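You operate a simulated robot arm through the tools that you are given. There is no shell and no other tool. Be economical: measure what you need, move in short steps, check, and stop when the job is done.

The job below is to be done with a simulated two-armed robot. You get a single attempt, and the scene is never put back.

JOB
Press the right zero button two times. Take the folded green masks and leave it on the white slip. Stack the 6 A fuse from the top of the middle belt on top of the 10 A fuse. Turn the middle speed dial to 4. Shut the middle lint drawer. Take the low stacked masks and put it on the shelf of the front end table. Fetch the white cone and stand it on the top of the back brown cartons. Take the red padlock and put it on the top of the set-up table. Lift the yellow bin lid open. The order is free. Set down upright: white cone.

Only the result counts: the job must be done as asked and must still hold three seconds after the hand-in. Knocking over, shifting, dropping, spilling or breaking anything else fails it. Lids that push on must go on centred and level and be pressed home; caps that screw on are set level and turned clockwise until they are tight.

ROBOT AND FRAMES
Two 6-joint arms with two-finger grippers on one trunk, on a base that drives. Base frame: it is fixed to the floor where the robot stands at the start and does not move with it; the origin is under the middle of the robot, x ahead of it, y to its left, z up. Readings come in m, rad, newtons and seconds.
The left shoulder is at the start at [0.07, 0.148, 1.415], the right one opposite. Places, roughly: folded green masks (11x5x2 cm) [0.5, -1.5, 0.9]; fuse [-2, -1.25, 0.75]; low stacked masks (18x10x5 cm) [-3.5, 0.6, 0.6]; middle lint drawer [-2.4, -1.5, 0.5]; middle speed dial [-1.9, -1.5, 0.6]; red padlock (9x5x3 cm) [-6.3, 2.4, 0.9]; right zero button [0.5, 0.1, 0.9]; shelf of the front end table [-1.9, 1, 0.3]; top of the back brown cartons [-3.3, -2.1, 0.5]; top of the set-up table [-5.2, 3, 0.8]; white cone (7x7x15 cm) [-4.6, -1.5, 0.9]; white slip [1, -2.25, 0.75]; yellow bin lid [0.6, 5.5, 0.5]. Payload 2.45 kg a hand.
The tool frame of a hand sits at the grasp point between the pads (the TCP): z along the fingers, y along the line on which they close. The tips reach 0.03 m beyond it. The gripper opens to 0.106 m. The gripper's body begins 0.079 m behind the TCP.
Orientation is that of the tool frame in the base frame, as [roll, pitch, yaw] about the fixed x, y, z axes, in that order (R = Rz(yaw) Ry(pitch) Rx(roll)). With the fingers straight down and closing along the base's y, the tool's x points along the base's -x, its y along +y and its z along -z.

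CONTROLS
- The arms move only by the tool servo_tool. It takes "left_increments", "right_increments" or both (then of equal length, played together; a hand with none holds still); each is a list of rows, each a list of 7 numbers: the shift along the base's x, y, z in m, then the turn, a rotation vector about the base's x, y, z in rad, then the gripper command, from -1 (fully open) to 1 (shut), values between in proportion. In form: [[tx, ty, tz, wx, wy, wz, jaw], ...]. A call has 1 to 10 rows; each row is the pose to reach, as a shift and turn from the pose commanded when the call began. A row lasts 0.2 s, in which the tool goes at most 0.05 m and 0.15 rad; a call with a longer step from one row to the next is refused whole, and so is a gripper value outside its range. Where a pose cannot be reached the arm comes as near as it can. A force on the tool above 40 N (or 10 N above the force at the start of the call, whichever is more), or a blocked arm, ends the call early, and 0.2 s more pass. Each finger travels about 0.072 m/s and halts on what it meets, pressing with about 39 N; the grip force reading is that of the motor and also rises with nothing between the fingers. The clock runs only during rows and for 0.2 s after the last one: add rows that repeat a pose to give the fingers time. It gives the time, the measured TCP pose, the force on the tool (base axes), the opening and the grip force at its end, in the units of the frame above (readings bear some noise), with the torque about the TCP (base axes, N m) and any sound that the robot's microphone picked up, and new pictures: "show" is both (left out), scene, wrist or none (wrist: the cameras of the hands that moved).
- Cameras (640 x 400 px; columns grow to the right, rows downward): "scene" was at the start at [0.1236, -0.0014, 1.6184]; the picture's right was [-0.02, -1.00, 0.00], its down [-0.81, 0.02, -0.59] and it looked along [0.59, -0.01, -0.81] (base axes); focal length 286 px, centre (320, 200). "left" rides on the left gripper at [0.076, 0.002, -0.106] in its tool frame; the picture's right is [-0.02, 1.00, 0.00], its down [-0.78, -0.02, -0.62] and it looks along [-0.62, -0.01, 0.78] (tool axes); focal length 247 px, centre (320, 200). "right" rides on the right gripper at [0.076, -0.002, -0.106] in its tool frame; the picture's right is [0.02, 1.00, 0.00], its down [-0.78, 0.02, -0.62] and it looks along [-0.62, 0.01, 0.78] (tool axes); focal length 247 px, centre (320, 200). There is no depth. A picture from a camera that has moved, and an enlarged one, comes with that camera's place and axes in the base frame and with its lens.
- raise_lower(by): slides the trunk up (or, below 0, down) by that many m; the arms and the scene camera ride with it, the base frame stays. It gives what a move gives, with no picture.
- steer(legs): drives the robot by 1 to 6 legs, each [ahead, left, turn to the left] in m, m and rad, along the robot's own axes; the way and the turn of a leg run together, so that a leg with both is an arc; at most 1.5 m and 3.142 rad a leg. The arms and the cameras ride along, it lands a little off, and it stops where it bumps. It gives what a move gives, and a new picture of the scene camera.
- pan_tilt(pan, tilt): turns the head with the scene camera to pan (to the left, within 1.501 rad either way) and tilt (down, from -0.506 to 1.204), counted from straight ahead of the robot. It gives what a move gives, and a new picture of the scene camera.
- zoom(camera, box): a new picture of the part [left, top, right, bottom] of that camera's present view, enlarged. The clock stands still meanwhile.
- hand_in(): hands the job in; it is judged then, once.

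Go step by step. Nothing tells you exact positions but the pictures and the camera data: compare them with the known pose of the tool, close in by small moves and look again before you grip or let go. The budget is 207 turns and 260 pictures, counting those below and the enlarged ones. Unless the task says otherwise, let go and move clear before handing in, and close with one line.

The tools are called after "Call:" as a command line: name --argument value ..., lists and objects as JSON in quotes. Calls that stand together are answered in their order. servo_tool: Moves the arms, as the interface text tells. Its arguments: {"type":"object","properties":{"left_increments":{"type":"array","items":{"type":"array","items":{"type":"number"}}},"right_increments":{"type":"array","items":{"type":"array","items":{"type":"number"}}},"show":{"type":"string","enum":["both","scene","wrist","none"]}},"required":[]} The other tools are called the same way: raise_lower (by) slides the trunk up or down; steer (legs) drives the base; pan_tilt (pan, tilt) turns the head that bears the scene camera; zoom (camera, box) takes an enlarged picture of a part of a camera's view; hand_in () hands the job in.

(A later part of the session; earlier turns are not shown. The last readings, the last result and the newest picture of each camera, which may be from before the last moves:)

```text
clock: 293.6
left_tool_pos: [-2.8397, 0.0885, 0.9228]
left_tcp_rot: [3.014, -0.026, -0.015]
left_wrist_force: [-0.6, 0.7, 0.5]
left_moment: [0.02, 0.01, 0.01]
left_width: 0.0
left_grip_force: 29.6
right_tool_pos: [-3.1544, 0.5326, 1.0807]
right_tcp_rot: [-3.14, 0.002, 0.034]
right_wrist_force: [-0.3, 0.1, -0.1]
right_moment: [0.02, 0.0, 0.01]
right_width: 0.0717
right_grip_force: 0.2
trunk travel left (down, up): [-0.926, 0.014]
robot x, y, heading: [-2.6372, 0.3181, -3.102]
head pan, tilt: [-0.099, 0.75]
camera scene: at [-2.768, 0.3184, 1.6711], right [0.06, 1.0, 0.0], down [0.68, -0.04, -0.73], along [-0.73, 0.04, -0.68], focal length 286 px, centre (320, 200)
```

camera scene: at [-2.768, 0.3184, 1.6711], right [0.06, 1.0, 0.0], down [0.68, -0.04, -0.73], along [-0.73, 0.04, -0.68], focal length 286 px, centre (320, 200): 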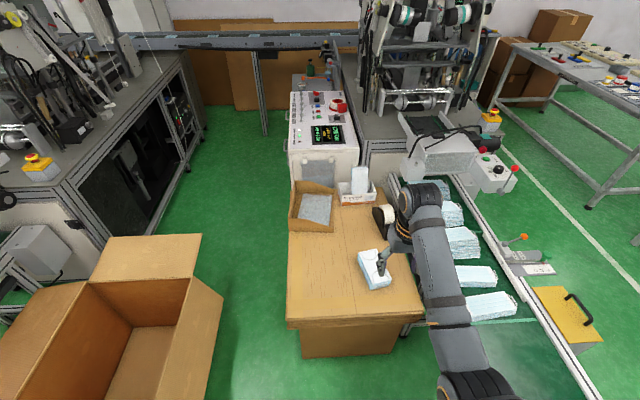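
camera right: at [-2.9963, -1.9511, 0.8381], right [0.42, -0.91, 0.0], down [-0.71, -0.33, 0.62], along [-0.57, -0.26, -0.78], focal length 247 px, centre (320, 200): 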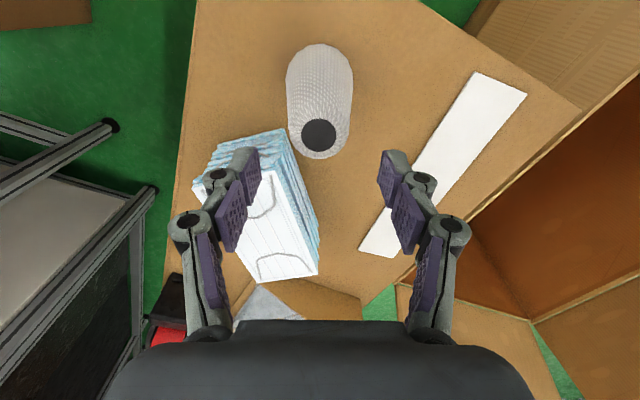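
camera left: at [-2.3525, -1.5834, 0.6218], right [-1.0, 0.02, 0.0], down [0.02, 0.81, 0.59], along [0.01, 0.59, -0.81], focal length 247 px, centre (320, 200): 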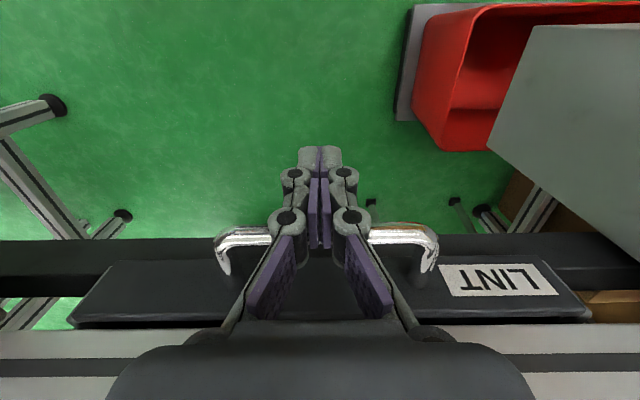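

Call:
zoom --camera "scene" --box '[280, 170, 440, 360]'

```text
2.11 times, centred on (360, 265) of scene
camera zoom: at [-2.768, 0.3184, 1.6711], right [0.06, 1.0, 0.0], down [0.68, -0.04, -0.73], along [-0.73, 0.04, -0.68], focal length 602 px, centre (236, 63)
```

zoom: 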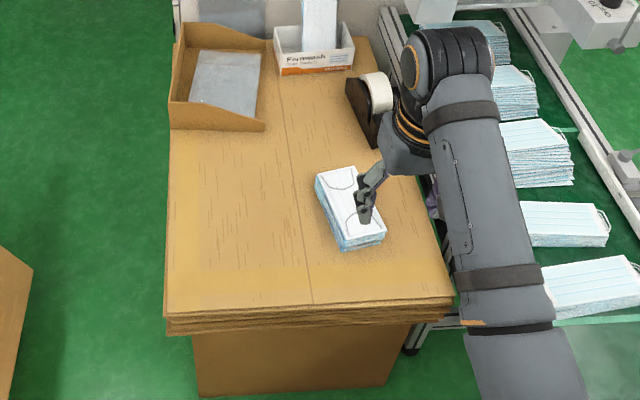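

The pack lies with its long side nearly along x (axis turned about 0.165 rad), centre about (-3.50, 0.605). I'll grasp it with a tilted tool so the same posture can slide it into the shelf. First I lower the trunk and tilt the hand in free air.

Call:
raise_lower --by -0.4

Call:
servo_tool --right_increments '[[0, 0, 0, 0, 0, 0.13, -0.6], [0, 0, 0, 0, 0, 0.13, -1], [0, 0, 0, 0, 0, 0.13, -1]]' --show "none"

Call:
servo_tool --right_increments '[[0, 0, 0, -0.024, 0.143, 0, -1], [0, 0, 0, -0.047, 0.286, 0, -1], [0, 0, 0, -0.071, 0.429, 0, -1], [0, 0, 0, -0.094, 0.572, 0, -1], [0, 0, 0, -0.118, 0.715, 0, -1], [0, 0, 0, -0.141, 0.858, 0, -1], [0, 0, 0, -0.141, 0.858, 0, -1]]' --show "none"

```text
clock: 297.5
left_tool_pos: [-2.8399, 0.0882, 0.5222]
left_tcp_rot: [3.014, -0.026, -0.014]
left_wrist_force: [-0.2, 0.1, 0.6]
left_moment: [0.03, 0.02, 0.01]
left_width: 0.0001
left_grip_force: 28.3
right_tool_pos: [-3.1543, 0.5331, 0.6806]
right_tcp_rot: [-3.138, 0.001, 0.034]
right_wrist_force: [-0.5, 0.2, -0.2]
right_moment: [0.0, -0.04, -0.01]
right_width: 0.0714
right_grip_force: 0.0
trunk travel left (down, up): [-0.526, 0.414]
robot x, y, heading: [-2.6362, 0.3167, -3.101]
head pan, tilt: [-0.099, 0.75]
```

```text
clock: 298.3
left_tool_pos: [-2.8393, 0.0882, 0.5206]
left_tcp_rot: [3.014, -0.025, -0.014]
left_wrist_force: [0.2, -0.1, 0.1]
left_moment: [0.02, 0.03, -0.03]
left_width: 0.0002
left_grip_force: 28.2
right_tool_pos: [-3.1542, 0.5331, 0.6809]
right_tcp_rot: [-3.139, 0.002, 0.165]
right_wrist_force: [-0.6, -1.2, 0.1]
right_moment: [-0.02, 0.03, 0.02]
right_width: 0.106
right_grip_force: 0.1
trunk travel left (down, up): [-0.526, 0.414]
robot x, y, heading: [-2.6344, 0.3133, -3.103]
head pan, tilt: [-0.099, 0.75]
```

```text
clock: 299.9
left_tool_pos: [-2.8397, 0.0889, 0.5216]
left_tcp_rot: [3.015, -0.027, -0.013]
left_wrist_force: [-0.5, -0.1, -0.8]
left_moment: [0.02, 0.0, 0.01]
left_width: 0.0
left_grip_force: 28.9
right_tool_pos: [-3.1556, 0.5327, 0.6811]
right_tcp_rot: [-3.139, 0.872, 0.164]
right_wrist_force: [0.3, 0.7, 0.4]
right_moment: [0.02, 0.0, -0.03]
right_width: 0.106
right_grip_force: 0.0
trunk travel left (down, up): [-0.526, 0.414]
robot x, y, heading: [-2.6329, 0.3126, -3.102]
head pan, tilt: [-0.099, 0.75]
```

Tilt works. I drive closer and view from the wrist.

Call:
steer --legs '[[0, -0.09, 0], [0.2, 0, 0]]'

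Call:
zoom --camera "right" --box '[0, 0, 640, 400]'

```text
clock: 302.2
left_tool_pos: [-3.0472, 0.1705, 0.5209]
left_tcp_rot: [3.013, -0.026, -0.016]
left_wrist_force: [0.1, -0.8, -0.7]
left_moment: [-0.01, -0.01, -0.04]
left_width: 0.0
left_grip_force: 28.4
right_tool_pos: [-3.3629, 0.6143, 0.6814]
right_tcp_rot: [-3.141, 0.871, 0.165]
right_wrist_force: [-1.0, -0.2, 0.2]
right_moment: [0.01, 0.04, 0.02]
right_width: 0.1063
right_grip_force: 0.1
trunk travel left (down, up): [-0.526, 0.414]
robot x, y, heading: [-2.8462, 0.401, -3.102]
head pan, tilt: [-0.099, 0.75]
camera scene: at [-2.9774, 0.4007, 1.2709], right [0.06, 1.0, 0.0], down [0.68, -0.04, -0.73], along [-0.73, 0.04, -0.68], focal length 286 px, centre (320, 200)
```

scene: 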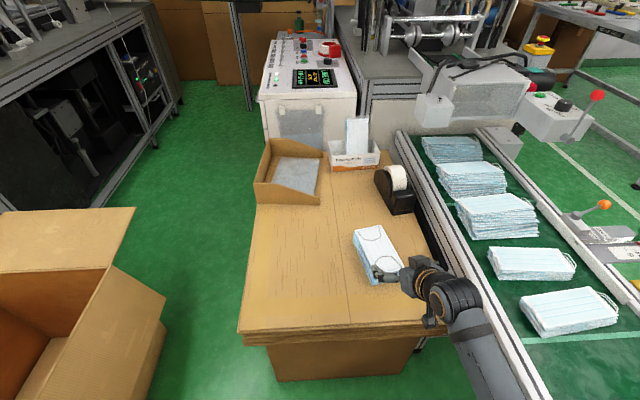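

```text
1.00 times, centred on (320, 200) of right (not enlarged: the box is as wide or as high as the picture)
camera zoom: at [-3.2356, 0.6361, 0.6915], right [0.17, -0.98, -0.02], down [-0.03, -0.02, 1.0], along [-0.98, -0.17, -0.03], focal length 247 px, centre (320, 200)
```

zoom: 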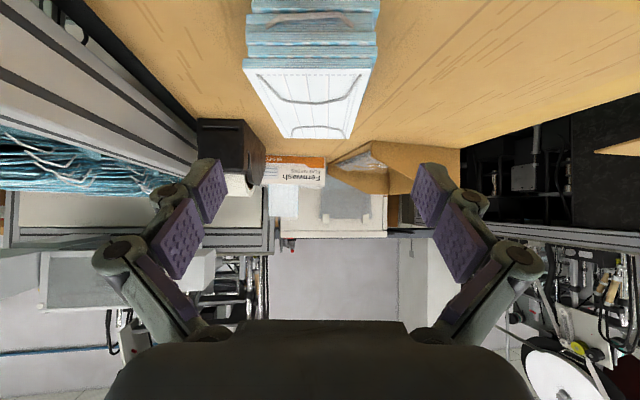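

I align yaw by 0.05 and move above the pack's rear part.

Call:
servo_tool --right_increments '[[-0.03, -0.003, 0, 0, 0, 0.05, -1], [-0.06, -0.007, -0.01, 0, 0, 0.05, -1], [-0.09, -0.011, -0.03, 0, 0, 0.05, -1], [-0.117, -0.014, -0.05, 0, 0, 0.05, -1], [-0.117, -0.014, -0.05, 0, 0, 0.05, -1]]' --show "wrist"

```text
clock: 303.4
left_tool_pos: [-3.0472, 0.1705, 0.5212]
left_tcp_rot: [3.014, -0.024, -0.014]
left_wrist_force: [0.4, -0.7, 0.3]
left_moment: [0.0, 0.0, -0.02]
left_width: 0.0003
left_grip_force: 28.8
right_tool_pos: [-3.48, 0.6019, 0.6317]
right_tcp_rot: [-3.141, 0.872, 0.215]
right_wrist_force: [0.5, 0.0, 0.4]
right_moment: [0.01, -0.02, 0.02]
right_width: 0.1061
right_grip_force: 0.0
trunk travel left (down, up): [-0.526, 0.414]
robot x, y, heading: [-2.8463, 0.4013, -3.105]
head pan, tilt: [-0.099, 0.75]
camera right: at [-3.3533, 0.6293, 0.6415], right [0.22, -0.97, -0.02], down [-0.02, -0.02, 1.0], along [-0.97, -0.22, -0.03], focal length 247 px, centre (320, 200)
```

right: 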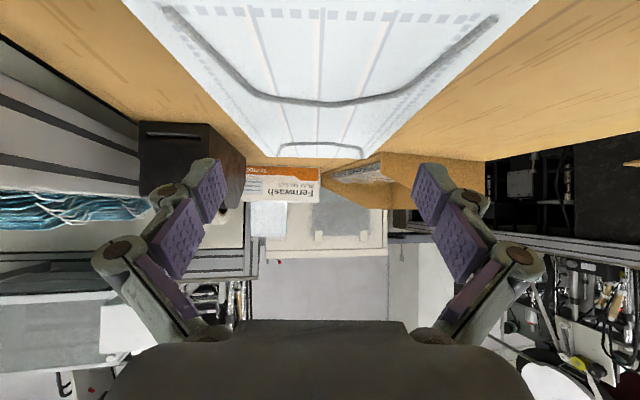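

Alignment looks good (within about 2 mm). I descend to straddle the pack.

Call:
servo_tool --right_increments '[[0, -0.001, -0.02, 0, 0, -0.008, -1], [0, -0.001, -0.035, 0, 0, -0.008, -1], [0, -0.001, -0.045, 0, 0, -0.008, -1], [0, -0.001, -0.055, 0, 0, -0.008, -1], [0, -0.001, -0.064, 0, 0, -0.008, -1]]' --show "wrist"

```text
clock: 304.6
left_tool_pos: [-3.0464, 0.1695, 0.521]
left_tcp_rot: [3.015, -0.025, -0.014]
left_wrist_force: [0.0, -0.4, -0.3]
left_moment: [0.0, -0.03, -0.02]
left_width: 0.0
left_grip_force: 28.7
right_tool_pos: [-3.4802, 0.5987, 0.5675]
right_tcp_rot: [-3.138, 0.873, 0.206]
right_wrist_force: [0.9, 0.5, 2.5]
right_moment: [0.13, -0.09, 0.03]
right_width: 0.1063
right_grip_force: 0.1
trunk travel left (down, up): [-0.526, 0.414]
robot x, y, heading: [-2.8406, 0.3971, -3.101]
head pan, tilt: [-0.099, 0.75]
camera right: at [-3.3533, 0.6263, 0.5782], right [0.22, -0.98, -0.02], down [-0.02, -0.02, 1.0], along [-0.98, -0.21, -0.03], focal length 247 px, centre (320, 200)
```

right: 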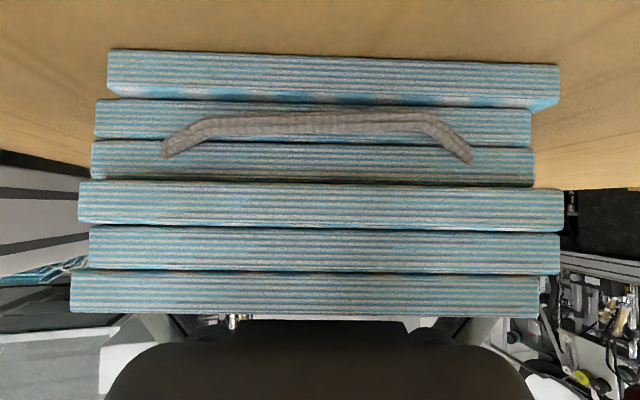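

Fingertips just touch the carton top, straddling the pack. I rise a hair and close.

Call:
servo_tool --right_increments '[[0, 0, 0.003, 0, 0, 0, -0.9], [0, 0, 0.003, 0, 0, 0, -0.7], [0, 0, 0.003, 0, 0, 0, -0.6], [0, 0, 0.003, 0, 0, 0, -0.5], [0, 0, 0.003, 0, 0, 0, -0.5]]' --show "none"

```text
clock: 305.8
left_tool_pos: [-3.046, 0.1713, 0.5223]
left_tcp_rot: [3.015, -0.023, -0.014]
left_wrist_force: [0.3, -0.9, 1.3]
left_moment: [0.0, -0.01, 0.0]
left_width: 0.0
left_grip_force: 28.5
right_tool_pos: [-3.4806, 0.5997, 0.5736]
right_tcp_rot: [-3.136, 0.875, 0.206]
right_wrist_force: [0.6, 1.3, 14.3]
right_moment: [0.25, -0.46, 0.14]
right_width: 0.0914
right_grip_force: 39.2
trunk travel left (down, up): [-0.526, 0.414]
robot x, y, heading: [-2.8434, 0.3984, -3.101]
head pan, tilt: [-0.099, 0.75]
```

Gripped (width 0.091). I lift a little and check.

Call:
servo_tool --right_increments '[[0, 0, 0.02, 0, 0, 0, 0], [0, 0, 0.05, 0, 0, 0, 0], [0, 0, 0.08, 0, 0, 0, 0], [0, 0, 0.08, 0, 0, 0, 0]]'

```text
clock: 306.8
left_tool_pos: [-3.0473, 0.1709, 0.5216]
left_tcp_rot: [3.014, -0.025, -0.015]
left_wrist_force: [-1.0, -0.9, -0.2]
left_moment: [-0.01, 0.0, -0.01]
left_width: 0.0
left_grip_force: 28.3
right_tool_pos: [-3.4792, 0.6002, 0.6521]
right_tcp_rot: [-3.14, 0.872, 0.203]
right_wrist_force: [0.3, -0.1, -0.8]
right_moment: [0.01, -0.02, 0.01]
right_width: 0.0908
right_grip_force: 38.9
trunk travel left (down, up): [-0.526, 0.414]
robot x, y, heading: [-2.8455, 0.3951, -3.103]
head pan, tilt: [-0.099, 0.75]
camera scene: at [-2.9767, 0.4009, 1.2709], right [0.06, 1.0, 0.0], down [0.68, -0.04, -0.73], along [-0.73, 0.04, -0.68], focal length 286 px, centre (320, 200)
camera right: at [-3.3532, 0.627, 0.6625], right [0.22, -0.98, -0.02], down [-0.03, -0.02, 1.0], along [-0.98, -0.21, -0.03], focal length 247 px, centre (320, 200)
```

scene: 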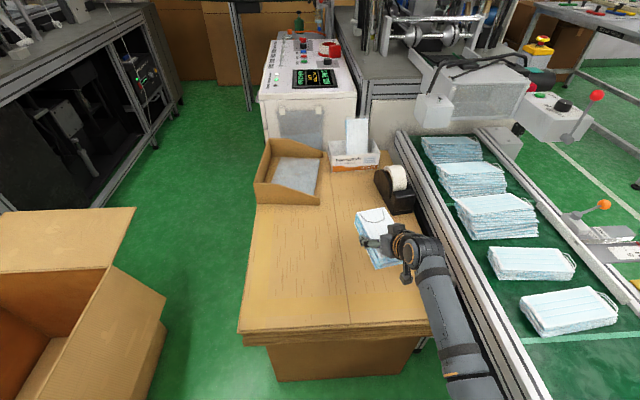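
right: 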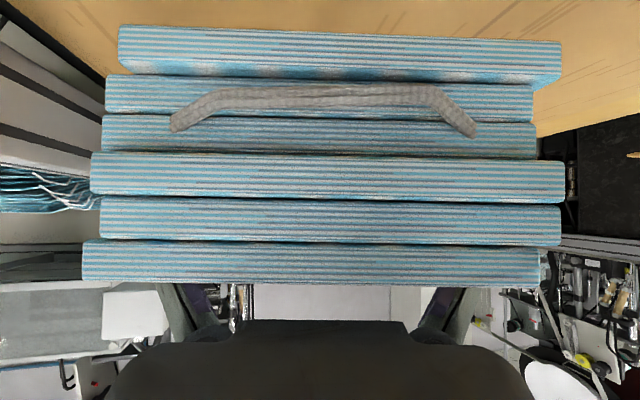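

The pack is held level. I back out eastwards to the east side of the front end table, keeping the posture.

Call:
steer --legs '[[-0.3, 0, -0.04], [0, 0.12, 0], [-1.5, 0, 0], [-0.1, 0, 0]]'

Call:
pan_tilt --pan -0.4 --tilt 0.6

```text
clock: 317.4
left_tool_pos: [-1.1617, 0.0557, 0.5226]
left_tcp_rot: [3.014, -0.025, -0.063]
left_wrist_force: [0.4, 0.5, -0.4]
left_moment: [0.02, 0.03, -0.01]
left_width: 0.0
left_grip_force: 28.2
right_tool_pos: [-1.5718, 0.5079, 0.6525]
right_tcp_rot: [-3.137, 0.873, 0.155]
right_wrist_force: [0.9, 0.5, -0.6]
right_moment: [0.02, -0.01, -0.02]
right_width: 0.0911
right_grip_force: 39.2
trunk travel left (down, up): [-0.526, 0.414]
robot x, y, heading: [-0.9456, 0.2722, 3.133]
head pan, tilt: [-0.099, 0.75]
camera scene: at [-1.078, 0.2839, 1.2711], right [0.11, 0.99, 0.0], down [0.68, -0.07, -0.73], along [-0.73, 0.08, -0.68], focal length 286 px, centre (320, 200)
```

scene: 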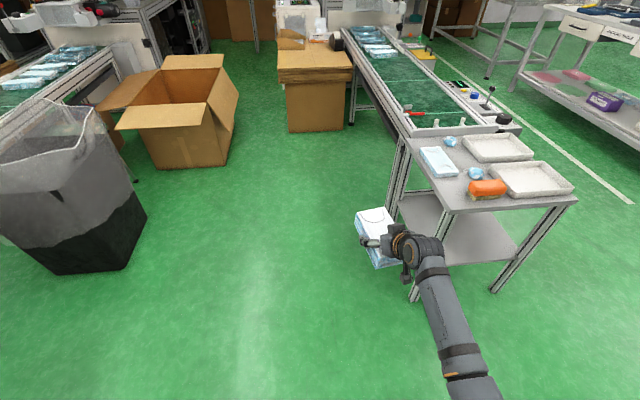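

```text
clock: 318.2
left_tool_pos: [-1.1614, 0.0571, 0.5216]
left_tcp_rot: [3.012, -0.026, -0.062]
left_wrist_force: [-0.7, -0.8, 0.8]
left_moment: [0.01, 0.06, 0.0]
left_width: 0.0
left_grip_force: 28.4
right_tool_pos: [-1.5723, 0.5084, 0.6517]
right_tcp_rot: [-3.138, 0.87, 0.154]
right_wrist_force: [-0.7, -0.3, -1.5]
right_moment: [-0.01, 0.02, 0.04]
right_width: 0.0909
right_grip_force: 39.3
trunk travel left (down, up): [-0.526, 0.414]
robot x, y, heading: [-0.9485, 0.2732, 3.133]
head pan, tilt: [-0.4, 0.6]
camera scene: at [-1.0781, 0.3099, 1.2838], right [0.4, 0.92, 0.0], down [0.52, -0.22, -0.82], along [-0.76, 0.33, -0.57], focal length 286 px, centre (320, 200)
```

scene: 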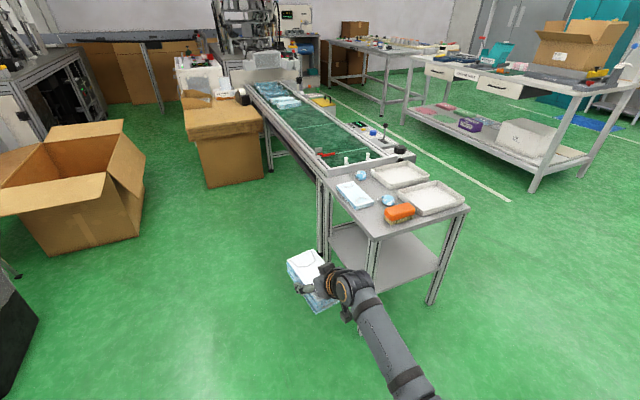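

Shelf is at z≈0.30, x -2.08…-1.69, y 0.78…1.18. I back off, strafe into line, move the left hand forward out of the chassis' way, and lower.

Call:
steer --legs '[[-0.2, 0, 0], [0, -0.52, 0]]'

Call:
servo_tool --left_increments '[[-0.04, 0, 0, 0, 0, 0, 1], [-0.08, 0, 0, 0, 0, 0, 1], [-0.12, 0, 0, 0, 0, 0, 1], [-0.16, 0, 0, 0, 0, 0, 1]]' --right_increments '[[0, 0, 0, 0, 0, -0.05, 0], [0, 0, 0, 0, 0, -0.1, 0], [0, 0, 0, 0, 0, -0.15, 0], [0, 0, 0, 0, 0, -0.15, 0]]' --show "none"

Call:
raise_lower --by -0.26

Call:
pan_tilt --pan -0.25 --tilt 0.6

```text
clock: 322.5
left_tool_pos: [-0.9558, 0.575, 0.5217]
left_tcp_rot: [3.013, -0.027, -0.06]
left_wrist_force: [0.1, -0.4, 0.3]
left_moment: [-0.01, -0.01, 0.01]
left_width: 0.0002
left_grip_force: 28.6
right_tool_pos: [-1.3689, 1.0237, 0.6522]
right_tcp_rot: [-3.139, 0.872, 0.162]
right_wrist_force: [-0.3, -0.1, -0.9]
right_moment: [-0.03, 0.02, 0.03]
right_width: 0.0911
right_grip_force: 39.1
trunk travel left (down, up): [-0.526, 0.414]
robot x, y, heading: [-0.7425, 0.796, 3.139]
head pan, tilt: [-0.4, 0.6]
camera scene: at [-0.8736, 0.8297, 1.2838], right [0.39, 0.92, 0.0], down [0.52, -0.22, -0.82], along [-0.76, 0.32, -0.57], focal length 286 px, centre (320, 200)
```

scene: 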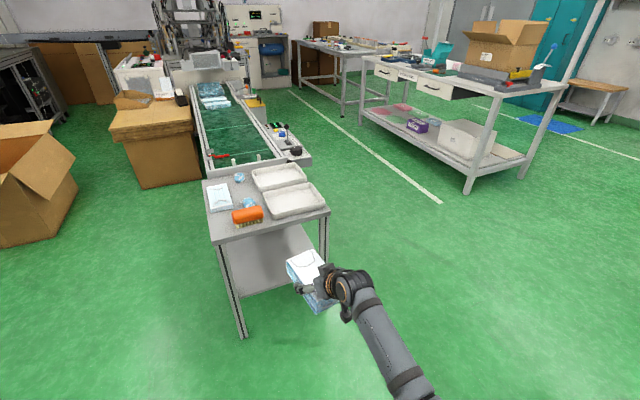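

```text
clock: 323.5
left_tool_pos: [-1.1182, 0.5763, 0.5224]
left_tcp_rot: [3.014, -0.025, -0.058]
left_wrist_force: [-0.2, 0.2, -0.3]
left_moment: [-0.02, -0.02, 0.03]
left_width: 0.0001
left_grip_force: 28.2
right_tool_pos: [-1.368, 1.0227, 0.6515]
right_tcp_rot: [-3.14, 0.872, 0.01]
right_wrist_force: [0.4, -0.7, -1.7]
right_moment: [-0.02, -0.03, 0.02]
right_width: 0.091
right_grip_force: 39.0
trunk travel left (down, up): [-0.526, 0.414]
robot x, y, heading: [-0.7451, 0.797, 3.137]
head pan, tilt: [-0.4, 0.6]
```

```text
clock: 326.2
left_tool_pos: [-1.1177, 0.5754, 0.2634]
left_tcp_rot: [3.015, -0.027, -0.061]
left_wrist_force: [0.0, -0.7, -0.5]
left_moment: [0.01, -0.03, -0.01]
left_width: 0.0
left_grip_force: 28.5
right_tool_pos: [-1.3684, 1.0239, 0.3926]
right_tcp_rot: [-3.14, 0.87, 0.012]
right_wrist_force: [0.2, 0.2, -1.4]
right_moment: [0.0, 0.02, 0.0]
right_width: 0.091
right_grip_force: 39.0
trunk travel left (down, up): [-0.266, 0.674]
robot x, y, heading: [-0.7447, 0.7956, 3.136]
head pan, tilt: [-0.4, 0.6]
```

```text
clock: 326.9
left_tool_pos: [-1.1176, 0.5761, 0.2623]
left_tcp_rot: [3.014, -0.027, -0.06]
left_wrist_force: [-1.1, 0.5, -0.2]
left_moment: [-0.01, 0.0, -0.05]
left_width: 0.0
left_grip_force: 28.0
right_tool_pos: [-1.3682, 1.024, 0.3918]
right_tcp_rot: [-3.139, 0.872, 0.009]
right_wrist_force: [0.5, 0.2, -1.2]
right_moment: [0.03, 0.0, -0.04]
right_width: 0.0909
right_grip_force: 38.9
trunk travel left (down, up): [-0.266, 0.674]
robot x, y, heading: [-0.7404, 0.7927, 3.138]
head pan, tilt: [-0.25, 0.6]
camera scene: at [-0.8779, 0.8165, 1.0238], right [0.25, 0.97, 0.0], down [0.55, -0.14, -0.82], along [-0.8, 0.21, -0.57], focal length 286 px, centre (320, 200)
```

scene: 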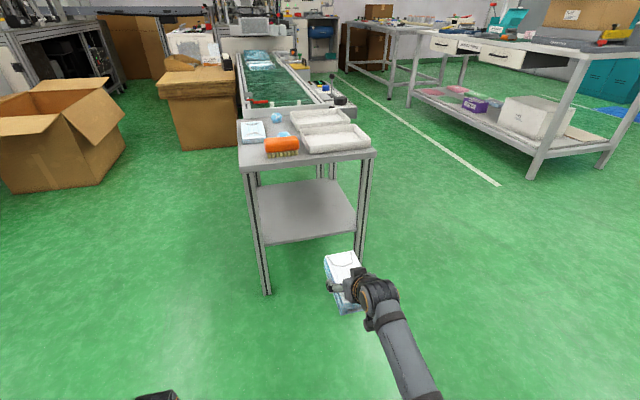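

The shelf (z≈0.29) is clear. I drive forward into the opening.

Call:
steer --legs '[[0.28, 0.035, 0]]'

Call:
zoom --camera "right" --box '[0, 0, 640, 400]'

```text
clock: 328.8
left_tool_pos: [-1.3974, 0.545, 0.2626]
left_tcp_rot: [3.015, -0.026, -0.066]
left_wrist_force: [-0.7, -0.3, -0.5]
left_moment: [0.02, -0.01, -0.02]
left_width: 0.0001
left_grip_force: 28.3
right_tool_pos: [-1.6467, 0.9952, 0.3932]
right_tcp_rot: [-3.14, 0.87, 0.005]
right_wrist_force: [0.2, -0.6, -0.6]
right_moment: [0.02, 0.03, 0.01]
right_width: 0.0911
right_grip_force: 38.9
trunk travel left (down, up): [-0.266, 0.674]
robot x, y, heading: [-1.0245, 0.7593, 3.132]
head pan, tilt: [-0.25, 0.6]
camera scene: at [-1.1577, 0.7843, 1.0238], right [0.26, 0.97, 0.0], down [0.55, -0.15, -0.82], along [-0.8, 0.21, -0.57], focal length 286 px, centre (320, 200)
```

scene: 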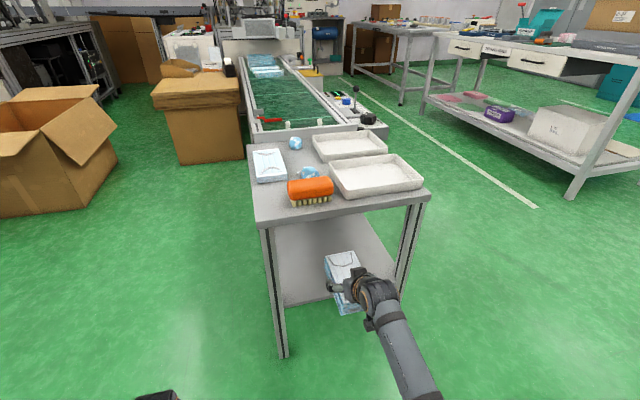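

```text
1.00 times, centred on (320, 200) of right (not enlarged: the box is as wide or as high as the picture)
camera zoom: at [-1.5171, 0.9954, 0.4031], right [0.02, -1.0, -0.02], down [-0.03, -0.02, 1.0], along [-1.0, -0.02, -0.03], focal length 247 px, centre (320, 200)
```

zoom: 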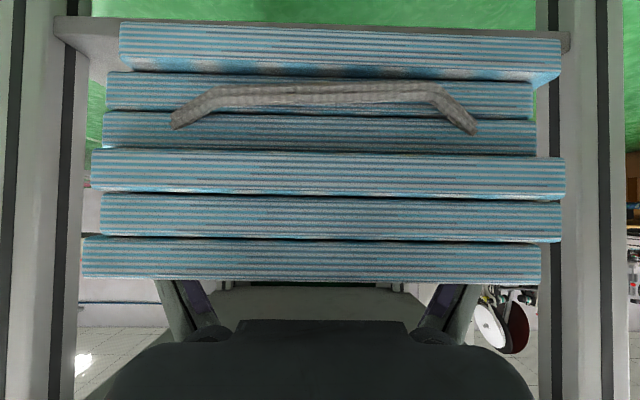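

The opening is clear on both sides. I drive 0.12 m further in and then lower.

Call:
steer --legs '[[0.125, 0, 0]]'

Call:
servo_tool --right_increments '[[0, 0, -0.02, 0, 0, 0, 0], [0, 0, -0.04, 0, 0, 0, 0], [0, 0, -0.055, 0, 0, 0, 0], [0, 0, -0.065, 0, 0, 0, 0]]'

```text
clock: 330.1
left_tool_pos: [-1.5233, 0.5467, 0.2622]
left_tcp_rot: [3.015, -0.027, -0.067]
left_wrist_force: [0.2, -0.1, -0.4]
left_moment: [-0.03, -0.01, 0.02]
left_width: 0.0
left_grip_force: 28.9
right_tool_pos: [-1.7719, 0.9973, 0.3924]
right_tcp_rot: [-3.139, 0.87, 0.003]
right_wrist_force: [-0.1, 0.1, -0.8]
right_moment: [0.03, 0.02, -0.01]
right_width: 0.0911
right_grip_force: 38.7
trunk travel left (down, up): [-0.266, 0.674]
robot x, y, heading: [-1.1452, 0.7641, 3.128]
head pan, tilt: [-0.25, 0.6]
camera scene: at [-1.2833, 0.7859, 1.0238], right [0.26, 0.97, 0.0], down [0.55, -0.15, -0.82], along [-0.8, 0.21, -0.57], focal length 286 px, centre (320, 200)
```

scene: 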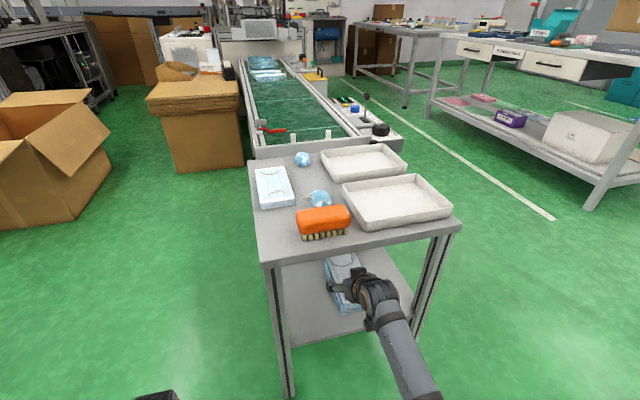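

```text
clock: 331.1
left_tool_pos: [-1.5234, 0.5467, 0.2623]
left_tcp_rot: [3.014, -0.026, -0.066]
left_wrist_force: [-0.5, -0.8, 0.1]
left_moment: [0.0, -0.01, 0.04]
left_width: 0.0001
left_grip_force: 28.9
right_tool_pos: [-1.771, 0.9971, 0.3283]
right_tcp_rot: [-3.14, 0.871, 0.004]
right_wrist_force: [-0.3, 0.1, -1.1]
right_moment: [0.01, 0.0, -0.01]
right_width: 0.0912
right_grip_force: 39.3
trunk travel left (down, up): [-0.266, 0.674]
robot x, y, heading: [-1.1435, 0.7591, 3.132]
head pan, tilt: [-0.25, 0.6]
camera scene: at [-1.283, 0.7859, 1.0238], right [0.26, 0.97, 0.0], down [0.55, -0.15, -0.82], along [-0.8, 0.21, -0.57], focal length 286 px, centre (320, 200)
camera right: at [-1.6421, 0.9978, 0.3387], right [0.02, -1.0, -0.02], down [-0.03, -0.02, 1.0], along [-1.0, -0.02, -0.03], focal length 247 px, centre (320, 200)
```

scene: 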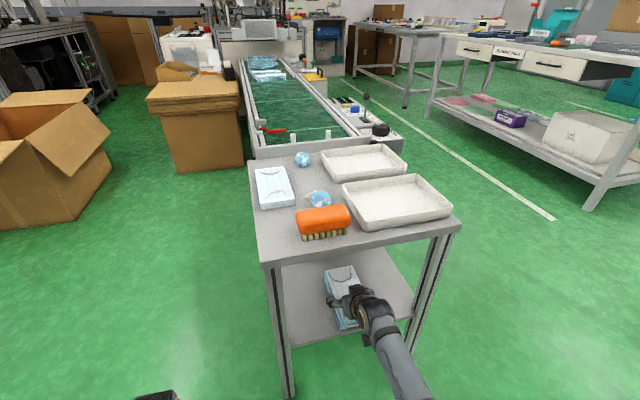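
right: 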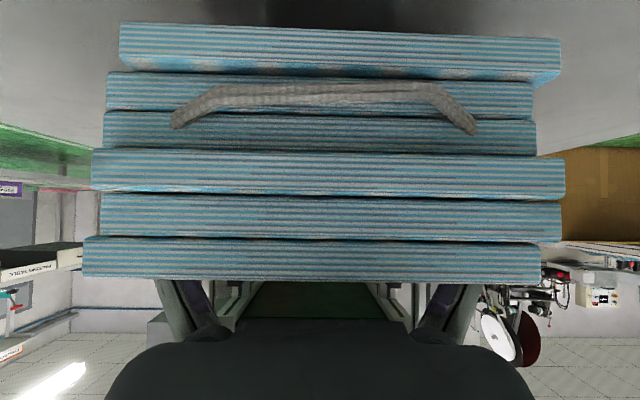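

Call:
servo_tool --right_increments '[[0, 0, -0.005, 0, 0, 0, 0], [0, 0, -0.009, 0, 0, 0, 0], [0, 0, -0.012, 0, 0, 0, 0]]' --show "none"

```text
clock: 331.9
left_tool_pos: [-1.5241, 0.5478, 0.2617]
left_tcp_rot: [3.014, -0.027, -0.066]
left_wrist_force: [1.0, -0.5, -0.1]
left_moment: [-0.01, 0.02, 0.01]
left_width: 0.0002
left_grip_force: 28.3
right_tool_pos: [-1.771, 0.9967, 0.3166]
right_tcp_rot: [-3.14, 0.87, 0.004]
right_wrist_force: [0.4, 0.1, -1.0]
right_moment: [0.0, -0.01, 0.0]
right_width: 0.0908
right_grip_force: 38.9
trunk travel left (down, up): [-0.266, 0.674]
robot x, y, heading: [-1.145, 0.762, 3.129]
head pan, tilt: [-0.25, 0.6]
```

Call:
servo_tool --right_increments '[[0, 0, -0.004, 0, 0, 0, 0], [0, 0, -0.007, 0, 0, 0, 0], [0, 0, -0.01, 0, 0, 0, 0]]' --show "none"

```text
clock: 332.7
left_tool_pos: [-1.5234, 0.5466, 0.2639]
left_tcp_rot: [3.016, -0.022, -0.065]
left_wrist_force: [0.2, 1.0, -0.2]
left_moment: [0.03, -0.02, -0.02]
left_width: 0.0001
left_grip_force: 28.9
right_tool_pos: [-1.7722, 0.9966, 0.3099]
right_tcp_rot: [-3.138, 0.879, 0.007]
right_wrist_force: [5.4, -0.2, 18.9]
right_moment: [0.04, -1.83, 0.01]
right_width: 0.0911
right_grip_force: 39.1
trunk travel left (down, up): [-0.266, 0.674]
robot x, y, heading: [-1.1452, 0.7611, 3.127]
head pan, tilt: [-0.25, 0.6]
```

Contact. I ease off slightly, open and withdraw along the tool axis.

Call:
servo_tool --right_increments '[[0, 0, 0.002, 0, 0, 0, -0.8], [0, 0, 0.002, 0, 0, 0, -1], [0, 0, 0.002, 0, 0, 0, -1], [0.015, 0, 0.013, 0, 0, 0, -1], [0.038, 0, 0.032, 0, 0, 0, -1], [0.06, 0, 0.05, 0, 0, 0, -1], [0.08, 0, 0.06, 0, 0, 0, -1]]'

```text
clock: 334.3
left_tool_pos: [-1.5231, 0.5461, 0.2622]
left_tcp_rot: [3.015, -0.027, -0.066]
left_wrist_force: [-0.7, -0.3, 0.0]
left_moment: [-0.02, 0.01, 0.02]
left_width: 0.0001
left_grip_force: 28.3
right_tool_pos: [-1.6906, 0.9986, 0.3678]
right_tcp_rot: [-3.139, 0.872, 0.003]
right_wrist_force: [-0.3, -0.2, -0.1]
right_moment: [0.01, 0.03, 0.01]
right_width: 0.1061
right_grip_force: 0.0
trunk travel left (down, up): [-0.266, 0.674]
robot x, y, heading: [-1.1503, 0.7607, 3.129]
head pan, tilt: [-0.25, 0.6]
camera scene: at [-1.2827, 0.7858, 1.0239], right [0.26, 0.97, 0.0], down [0.55, -0.15, -0.83], along [-0.8, 0.21, -0.56], focal length 286 px, centre (320, 200)
camera right: at [-1.5618, 0.9994, 0.3773], right [0.02, -1.0, -0.02], down [-0.03, -0.02, 1.0], along [-1.0, -0.01, -0.03], focal length 247 px, centre (320, 200)
```

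scene: 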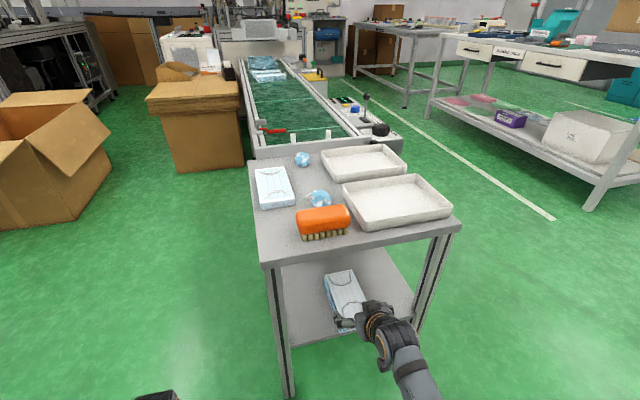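
right: 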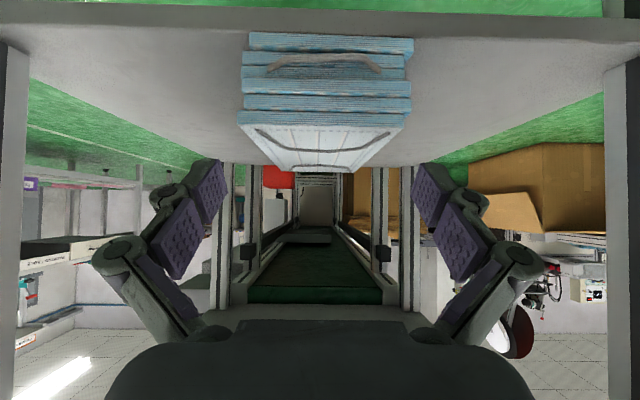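

The low stacked masks rest on the shelf. Next the yellow bin at about (0.6, 5.5): I back out, raise, turn north and drive on.

Call:
steer --legs '[[-0.5, 0, 0]]'

Call:
raise_lower --by 0.4

Call:
steer --legs '[[0, 0, -1.56], [1.4, 0, 0], [0.4, -0.3, 0]]'

Call:
pan_tilt --pan -0.4 --tilt 0.45

```text
clock: 337.2
left_tool_pos: [-1.0248, 0.5403, 0.2623]
left_tcp_rot: [3.013, -0.026, -0.058]
left_wrist_force: [-0.2, 0.8, 0.3]
left_moment: [-0.02, 0.01, 0.0]
left_width: 0.0003
left_grip_force: 29.2
right_tool_pos: [-1.1966, 0.9904, 0.3664]
right_tcp_rot: [-3.141, 0.87, 0.013]
right_wrist_force: [-0.6, 0.3, 0.0]
right_moment: [-0.03, -0.05, -0.01]
right_width: 0.1059
right_grip_force: 0.1
trunk travel left (down, up): [-0.266, 0.674]
robot x, y, heading: [-0.6508, 0.7539, 3.143]
head pan, tilt: [-0.25, 0.6]
camera scene: at [-0.7867, 0.7807, 1.0239], right [0.25, 0.97, 0.0], down [0.55, -0.14, -0.83], along [-0.8, 0.21, -0.56], focal length 286 px, centre (320, 200)
```

scene: 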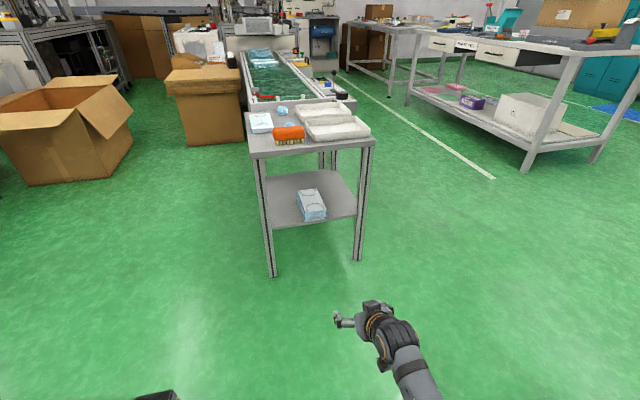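

```text
clock: 341.0
left_tool_pos: [-1.0263, 0.54, 0.6633]
left_tcp_rot: [3.015, -0.025, -0.057]
left_wrist_force: [0.8, 0.3, 0.2]
left_moment: [0.0, -0.02, -0.01]
left_width: 0.0001
left_grip_force: 28.4
right_tool_pos: [-1.1975, 0.991, 0.7665]
right_tcp_rot: [-3.14, 0.87, 0.014]
right_wrist_force: [-1.4, 0.3, -0.1]
right_moment: [-0.01, -0.01, 0.0]
right_width: 0.1059
right_grip_force: 0.1
trunk travel left (down, up): [-0.666, 0.274]
robot x, y, heading: [-0.6476, 0.7573, 3.138]
head pan, tilt: [-0.25, 0.6]
```

```text
clock: 354.4
left_tool_pos: [-0.5497, 2.9434, 0.6626]
left_tcp_rot: [3.014, -0.027, -1.643]
left_wrist_force: [-0.4, 0.3, -0.2]
left_moment: [-0.03, -0.02, -0.01]
left_width: 0.0
left_grip_force: 28.9
right_tool_pos: [-0.0964, 3.1093, 0.7653]
right_tcp_rot: [-3.141, 0.87, -1.572]
right_wrist_force: [0.3, 0.2, -0.2]
right_moment: [0.02, -0.02, 0.02]
right_width: 0.1059
right_grip_force: 0.0
trunk travel left (down, up): [-0.666, 0.274]
robot x, y, heading: [-0.3384, 2.5666, 1.551]
head pan, tilt: [-0.25, 0.6]
camera scene: at [-0.3116, 2.7023, 1.4238], right [0.96, -0.26, 0.0], down [-0.15, -0.55, -0.82], along [0.22, 0.8, -0.57], focal length 286 px, centre (320, 200)
```

scene: 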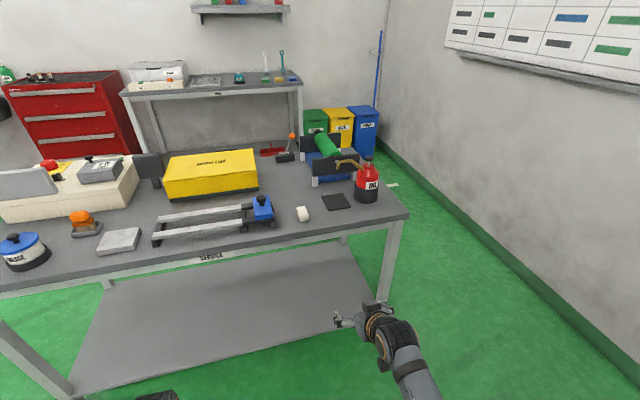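

```text
clock: 355.1
left_tool_pos: [-0.5509, 2.9433, 0.6623]
left_tcp_rot: [3.015, -0.025, -1.643]
left_wrist_force: [0.7, -0.5, 0.0]
left_moment: [0.01, -0.01, -0.02]
left_width: 0.0
left_grip_force: 28.2
right_tool_pos: [-0.097, 3.1088, 0.765]
right_tcp_rot: [-3.139, 0.872, -1.571]
right_wrist_force: [0.3, -0.2, -0.6]
right_moment: [0.02, 0.01, -0.03]
right_width: 0.106
right_grip_force: 0.2
trunk travel left (down, up): [-0.666, 0.274]
robot x, y, heading: [-0.3358, 2.5668, 1.554]
head pan, tilt: [-0.4, 0.45]
camera scene: at [-0.2979, 2.7008, 1.4374], right [0.91, -0.4, 0.0], down [-0.18, -0.4, -0.9], along [0.36, 0.82, -0.44], focal length 286 px, centre (320, 200)
```

scene: 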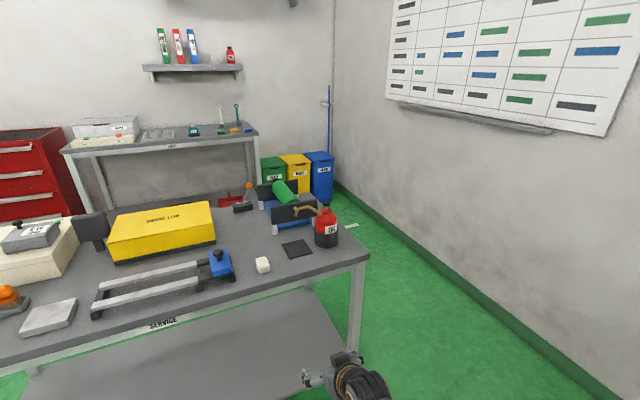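

Call:
pan_tilt --pan -1.2 --tilt 0.75

Call:
zoom --camera "scene" --box '[0, 0, 320, 200]'

```text
clock: 356.2
left_tool_pos: [-0.5496, 2.944, 0.6622]
left_tcp_rot: [3.013, -0.027, -1.642]
left_wrist_force: [0.1, 0.0, -0.3]
left_moment: [-0.06, 0.02, 0.02]
left_width: 0.0
left_grip_force: 28.6
right_tool_pos: [-0.0968, 3.1093, 0.7677]
right_tcp_rot: [3.142, 0.873, -1.572]
right_wrist_force: [-0.8, 0.3, 0.1]
right_moment: [-0.02, -0.01, -0.01]
right_width: 0.1059
right_grip_force: 0.1
trunk travel left (down, up): [-0.666, 0.274]
robot x, y, heading: [-0.3351, 2.5694, 1.549]
head pan, tilt: [-1.201, 0.75]
camera scene: at [-0.2573, 2.6455, 1.411], right [0.35, -0.94, 0.0], down [-0.64, -0.24, -0.73], along [0.69, 0.25, -0.68], focal length 286 px, centre (320, 200)
```

scene: 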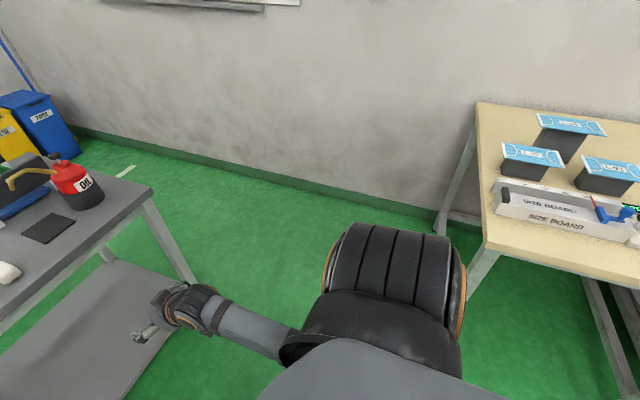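

```text
2.00 times, centred on (160, 100) of scene
camera zoom: at [-0.2573, 2.6455, 1.411], right [0.35, -0.94, 0.0], down [-0.64, -0.24, -0.73], along [0.69, 0.25, -0.68], focal length 572 px, centre (640, 400)
```

zoom: 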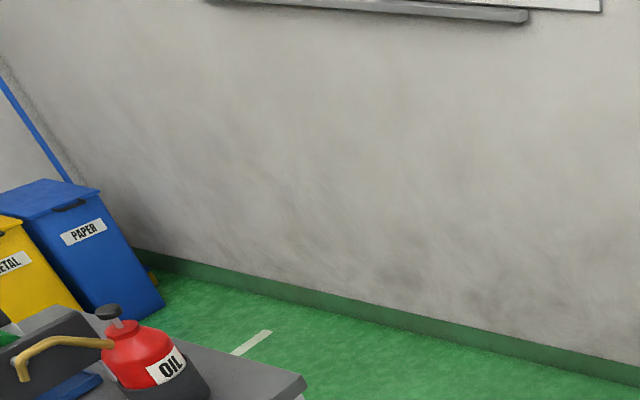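

Call:
steer --legs '[[0.13, 0, 0.02], [0, -1.08, 0], [1.5, 0, 0], [0.15, 0, 0]]'

Call:
pan_tilt --pan 0.1 --tilt 0.75

```text
clock: 360.1
left_tool_pos: [-0.0698, 3.0705, 0.6636]
left_tcp_rot: [3.005, -0.026, -1.618]
left_wrist_force: [0.5, -0.2, -0.1]
left_moment: [-0.04, 0.06, 0.02]
left_width: 0.0001
left_grip_force: 29.3
right_tool_pos: [0.3811, 3.2471, 0.765]
right_tcp_rot: [3.133, 0.871, -1.559]
right_wrist_force: [0.9, 0.9, -0.2]
right_moment: [0.0, 0.09, 0.12]
right_width: 0.1061
right_grip_force: 0.0
trunk travel left (down, up): [-0.666, 0.274]
robot x, y, heading: [0.1512, 2.6991, 1.58]
head pan, tilt: [-1.201, 0.75]
stopped in leg 2: the robot was blocked; the commanded pose is now the measured one
camera scene: at [0.2349, 2.7789, 1.4105], right [0.37, -0.93, 0.0], down [-0.64, -0.25, -0.73], along [0.68, 0.27, -0.69], focal length 286 px, centre (320, 200)
```

scene: 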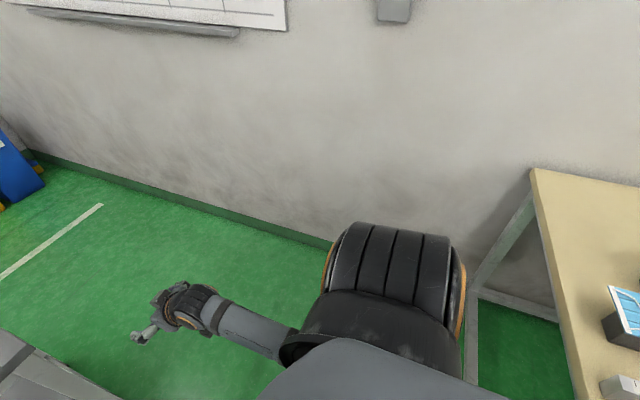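

```text
clock: 361.6
left_tool_pos: [-0.073, 3.0701, 0.6641]
left_tcp_rot: [3.012, -0.027, -1.618]
left_wrist_force: [-0.1, -0.1, 1.0]
left_moment: [0.01, 0.03, -0.01]
left_width: 0.0001
left_grip_force: 28.4
right_tool_pos: [0.3768, 3.2484, 0.7664]
right_tcp_rot: [-3.142, 0.87, -1.552]
right_wrist_force: [-0.4, -0.2, 0.9]
right_moment: [-0.02, 0.03, 0.01]
right_width: 0.1057
right_grip_force: 0.1
trunk travel left (down, up): [-0.666, 0.274]
robot x, y, heading: [0.1487, 2.6961, 1.573]
head pan, tilt: [0.099, 0.75]
camera scene: at [0.142, 2.8309, 1.411], right [0.99, 0.1, 0.0], down [0.07, -0.68, -0.73], along [-0.08, 0.73, -0.68], focal length 286 px, centre (320, 200)
```

scene: 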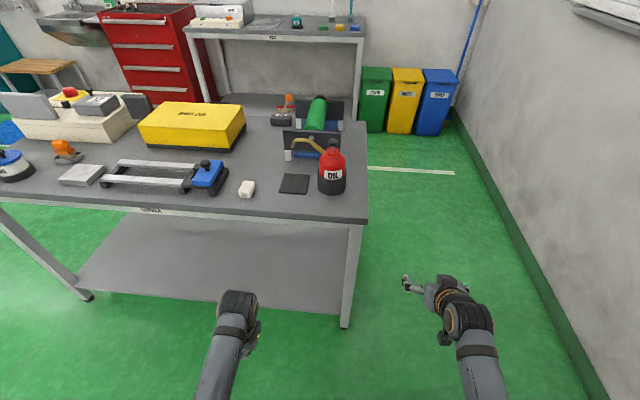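

The chassis touched the size-board bench's corner. I step left, go forward a bit more and then right.

Call:
steer --legs '[[0, 0.04, 0], [0.17, 0, 0], [0, -0.57, 0]]'

```text
clock: 366.4
left_tool_pos: [0.4517, 3.2435, 0.6632]
left_tcp_rot: [3.01, -0.028, -1.611]
left_wrist_force: [-0.7, 0.4, 0.1]
left_moment: [0.0, 0.03, 0.01]
left_width: 0.0
left_grip_force: 28.8
right_tool_pos: [0.8998, 3.4224, 0.766]
right_tcp_rot: [-3.14, 0.869, -1.545]
right_wrist_force: [0.2, 0.0, -0.8]
right_moment: [-0.01, 0.01, 0.01]
right_width: 0.1059
right_grip_force: 0.0
trunk travel left (down, up): [-0.666, 0.274]
robot x, y, heading: [0.6776, 2.8719, 1.585]
head pan, tilt: [0.099, 0.75]
camera scene: at [0.6682, 3.0055, 1.411], right [0.99, 0.11, 0.0], down [0.08, -0.68, -0.73], along [-0.08, 0.73, -0.68], focal length 286 px, centre (320, 200)
```

scene: 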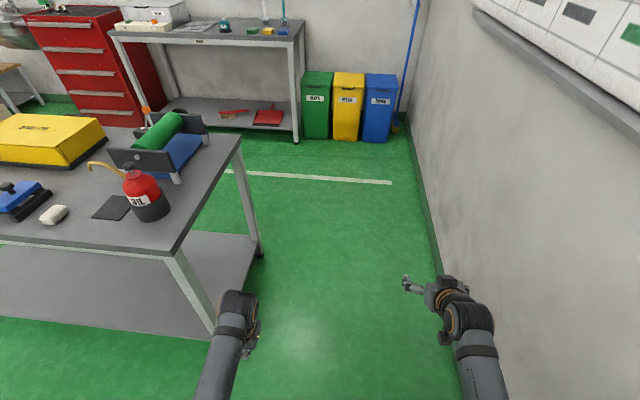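

Call:
steer --legs '[[1.3, 0, -0.01]]'

Call:
zoom --camera "scene" --box '[240, 60, 480, 260]'

```text
clock: 372.9
left_tool_pos: [0.4317, 4.5264, 0.6624]
left_tcp_rot: [3.013, -0.025, -1.608]
left_wrist_force: [0.5, 1.1, 0.0]
left_moment: [0.0, -0.02, -0.02]
left_width: 0.0001
left_grip_force: 28.6
right_tool_pos: [0.8794, 4.7076, 0.7663]
right_tcp_rot: [3.141, 0.872, -1.542]
right_wrist_force: [-0.5, -0.1, -0.4]
right_moment: [0.0, -0.02, 0.02]
right_width: 0.106
right_grip_force: 0.0
trunk travel left (down, up): [-0.666, 0.274]
robot x, y, heading: [0.6558, 4.1556, 1.581]
head pan, tilt: [0.099, 0.75]
camera scene: at [0.6481, 4.2898, 1.411], right [0.99, 0.12, 0.0], down [0.08, -0.68, -0.73], along [-0.08, 0.73, -0.68], focal length 286 px, centre (320, 200)
```

scene: 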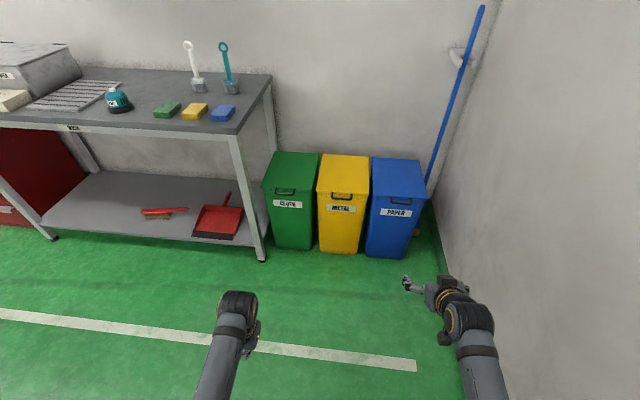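

```text
2.00 times, centred on (360, 160) of scene
camera zoom: at [0.6481, 4.2898, 1.411], right [0.99, 0.12, 0.0], down [0.08, -0.68, -0.73], along [-0.08, 0.73, -0.68], focal length 572 px, centre (240, 280)
```

zoom: 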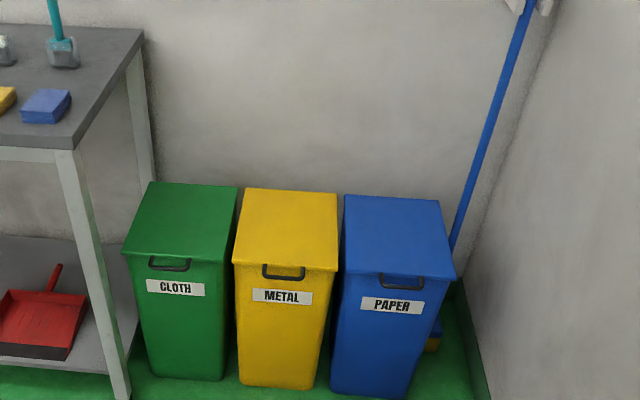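

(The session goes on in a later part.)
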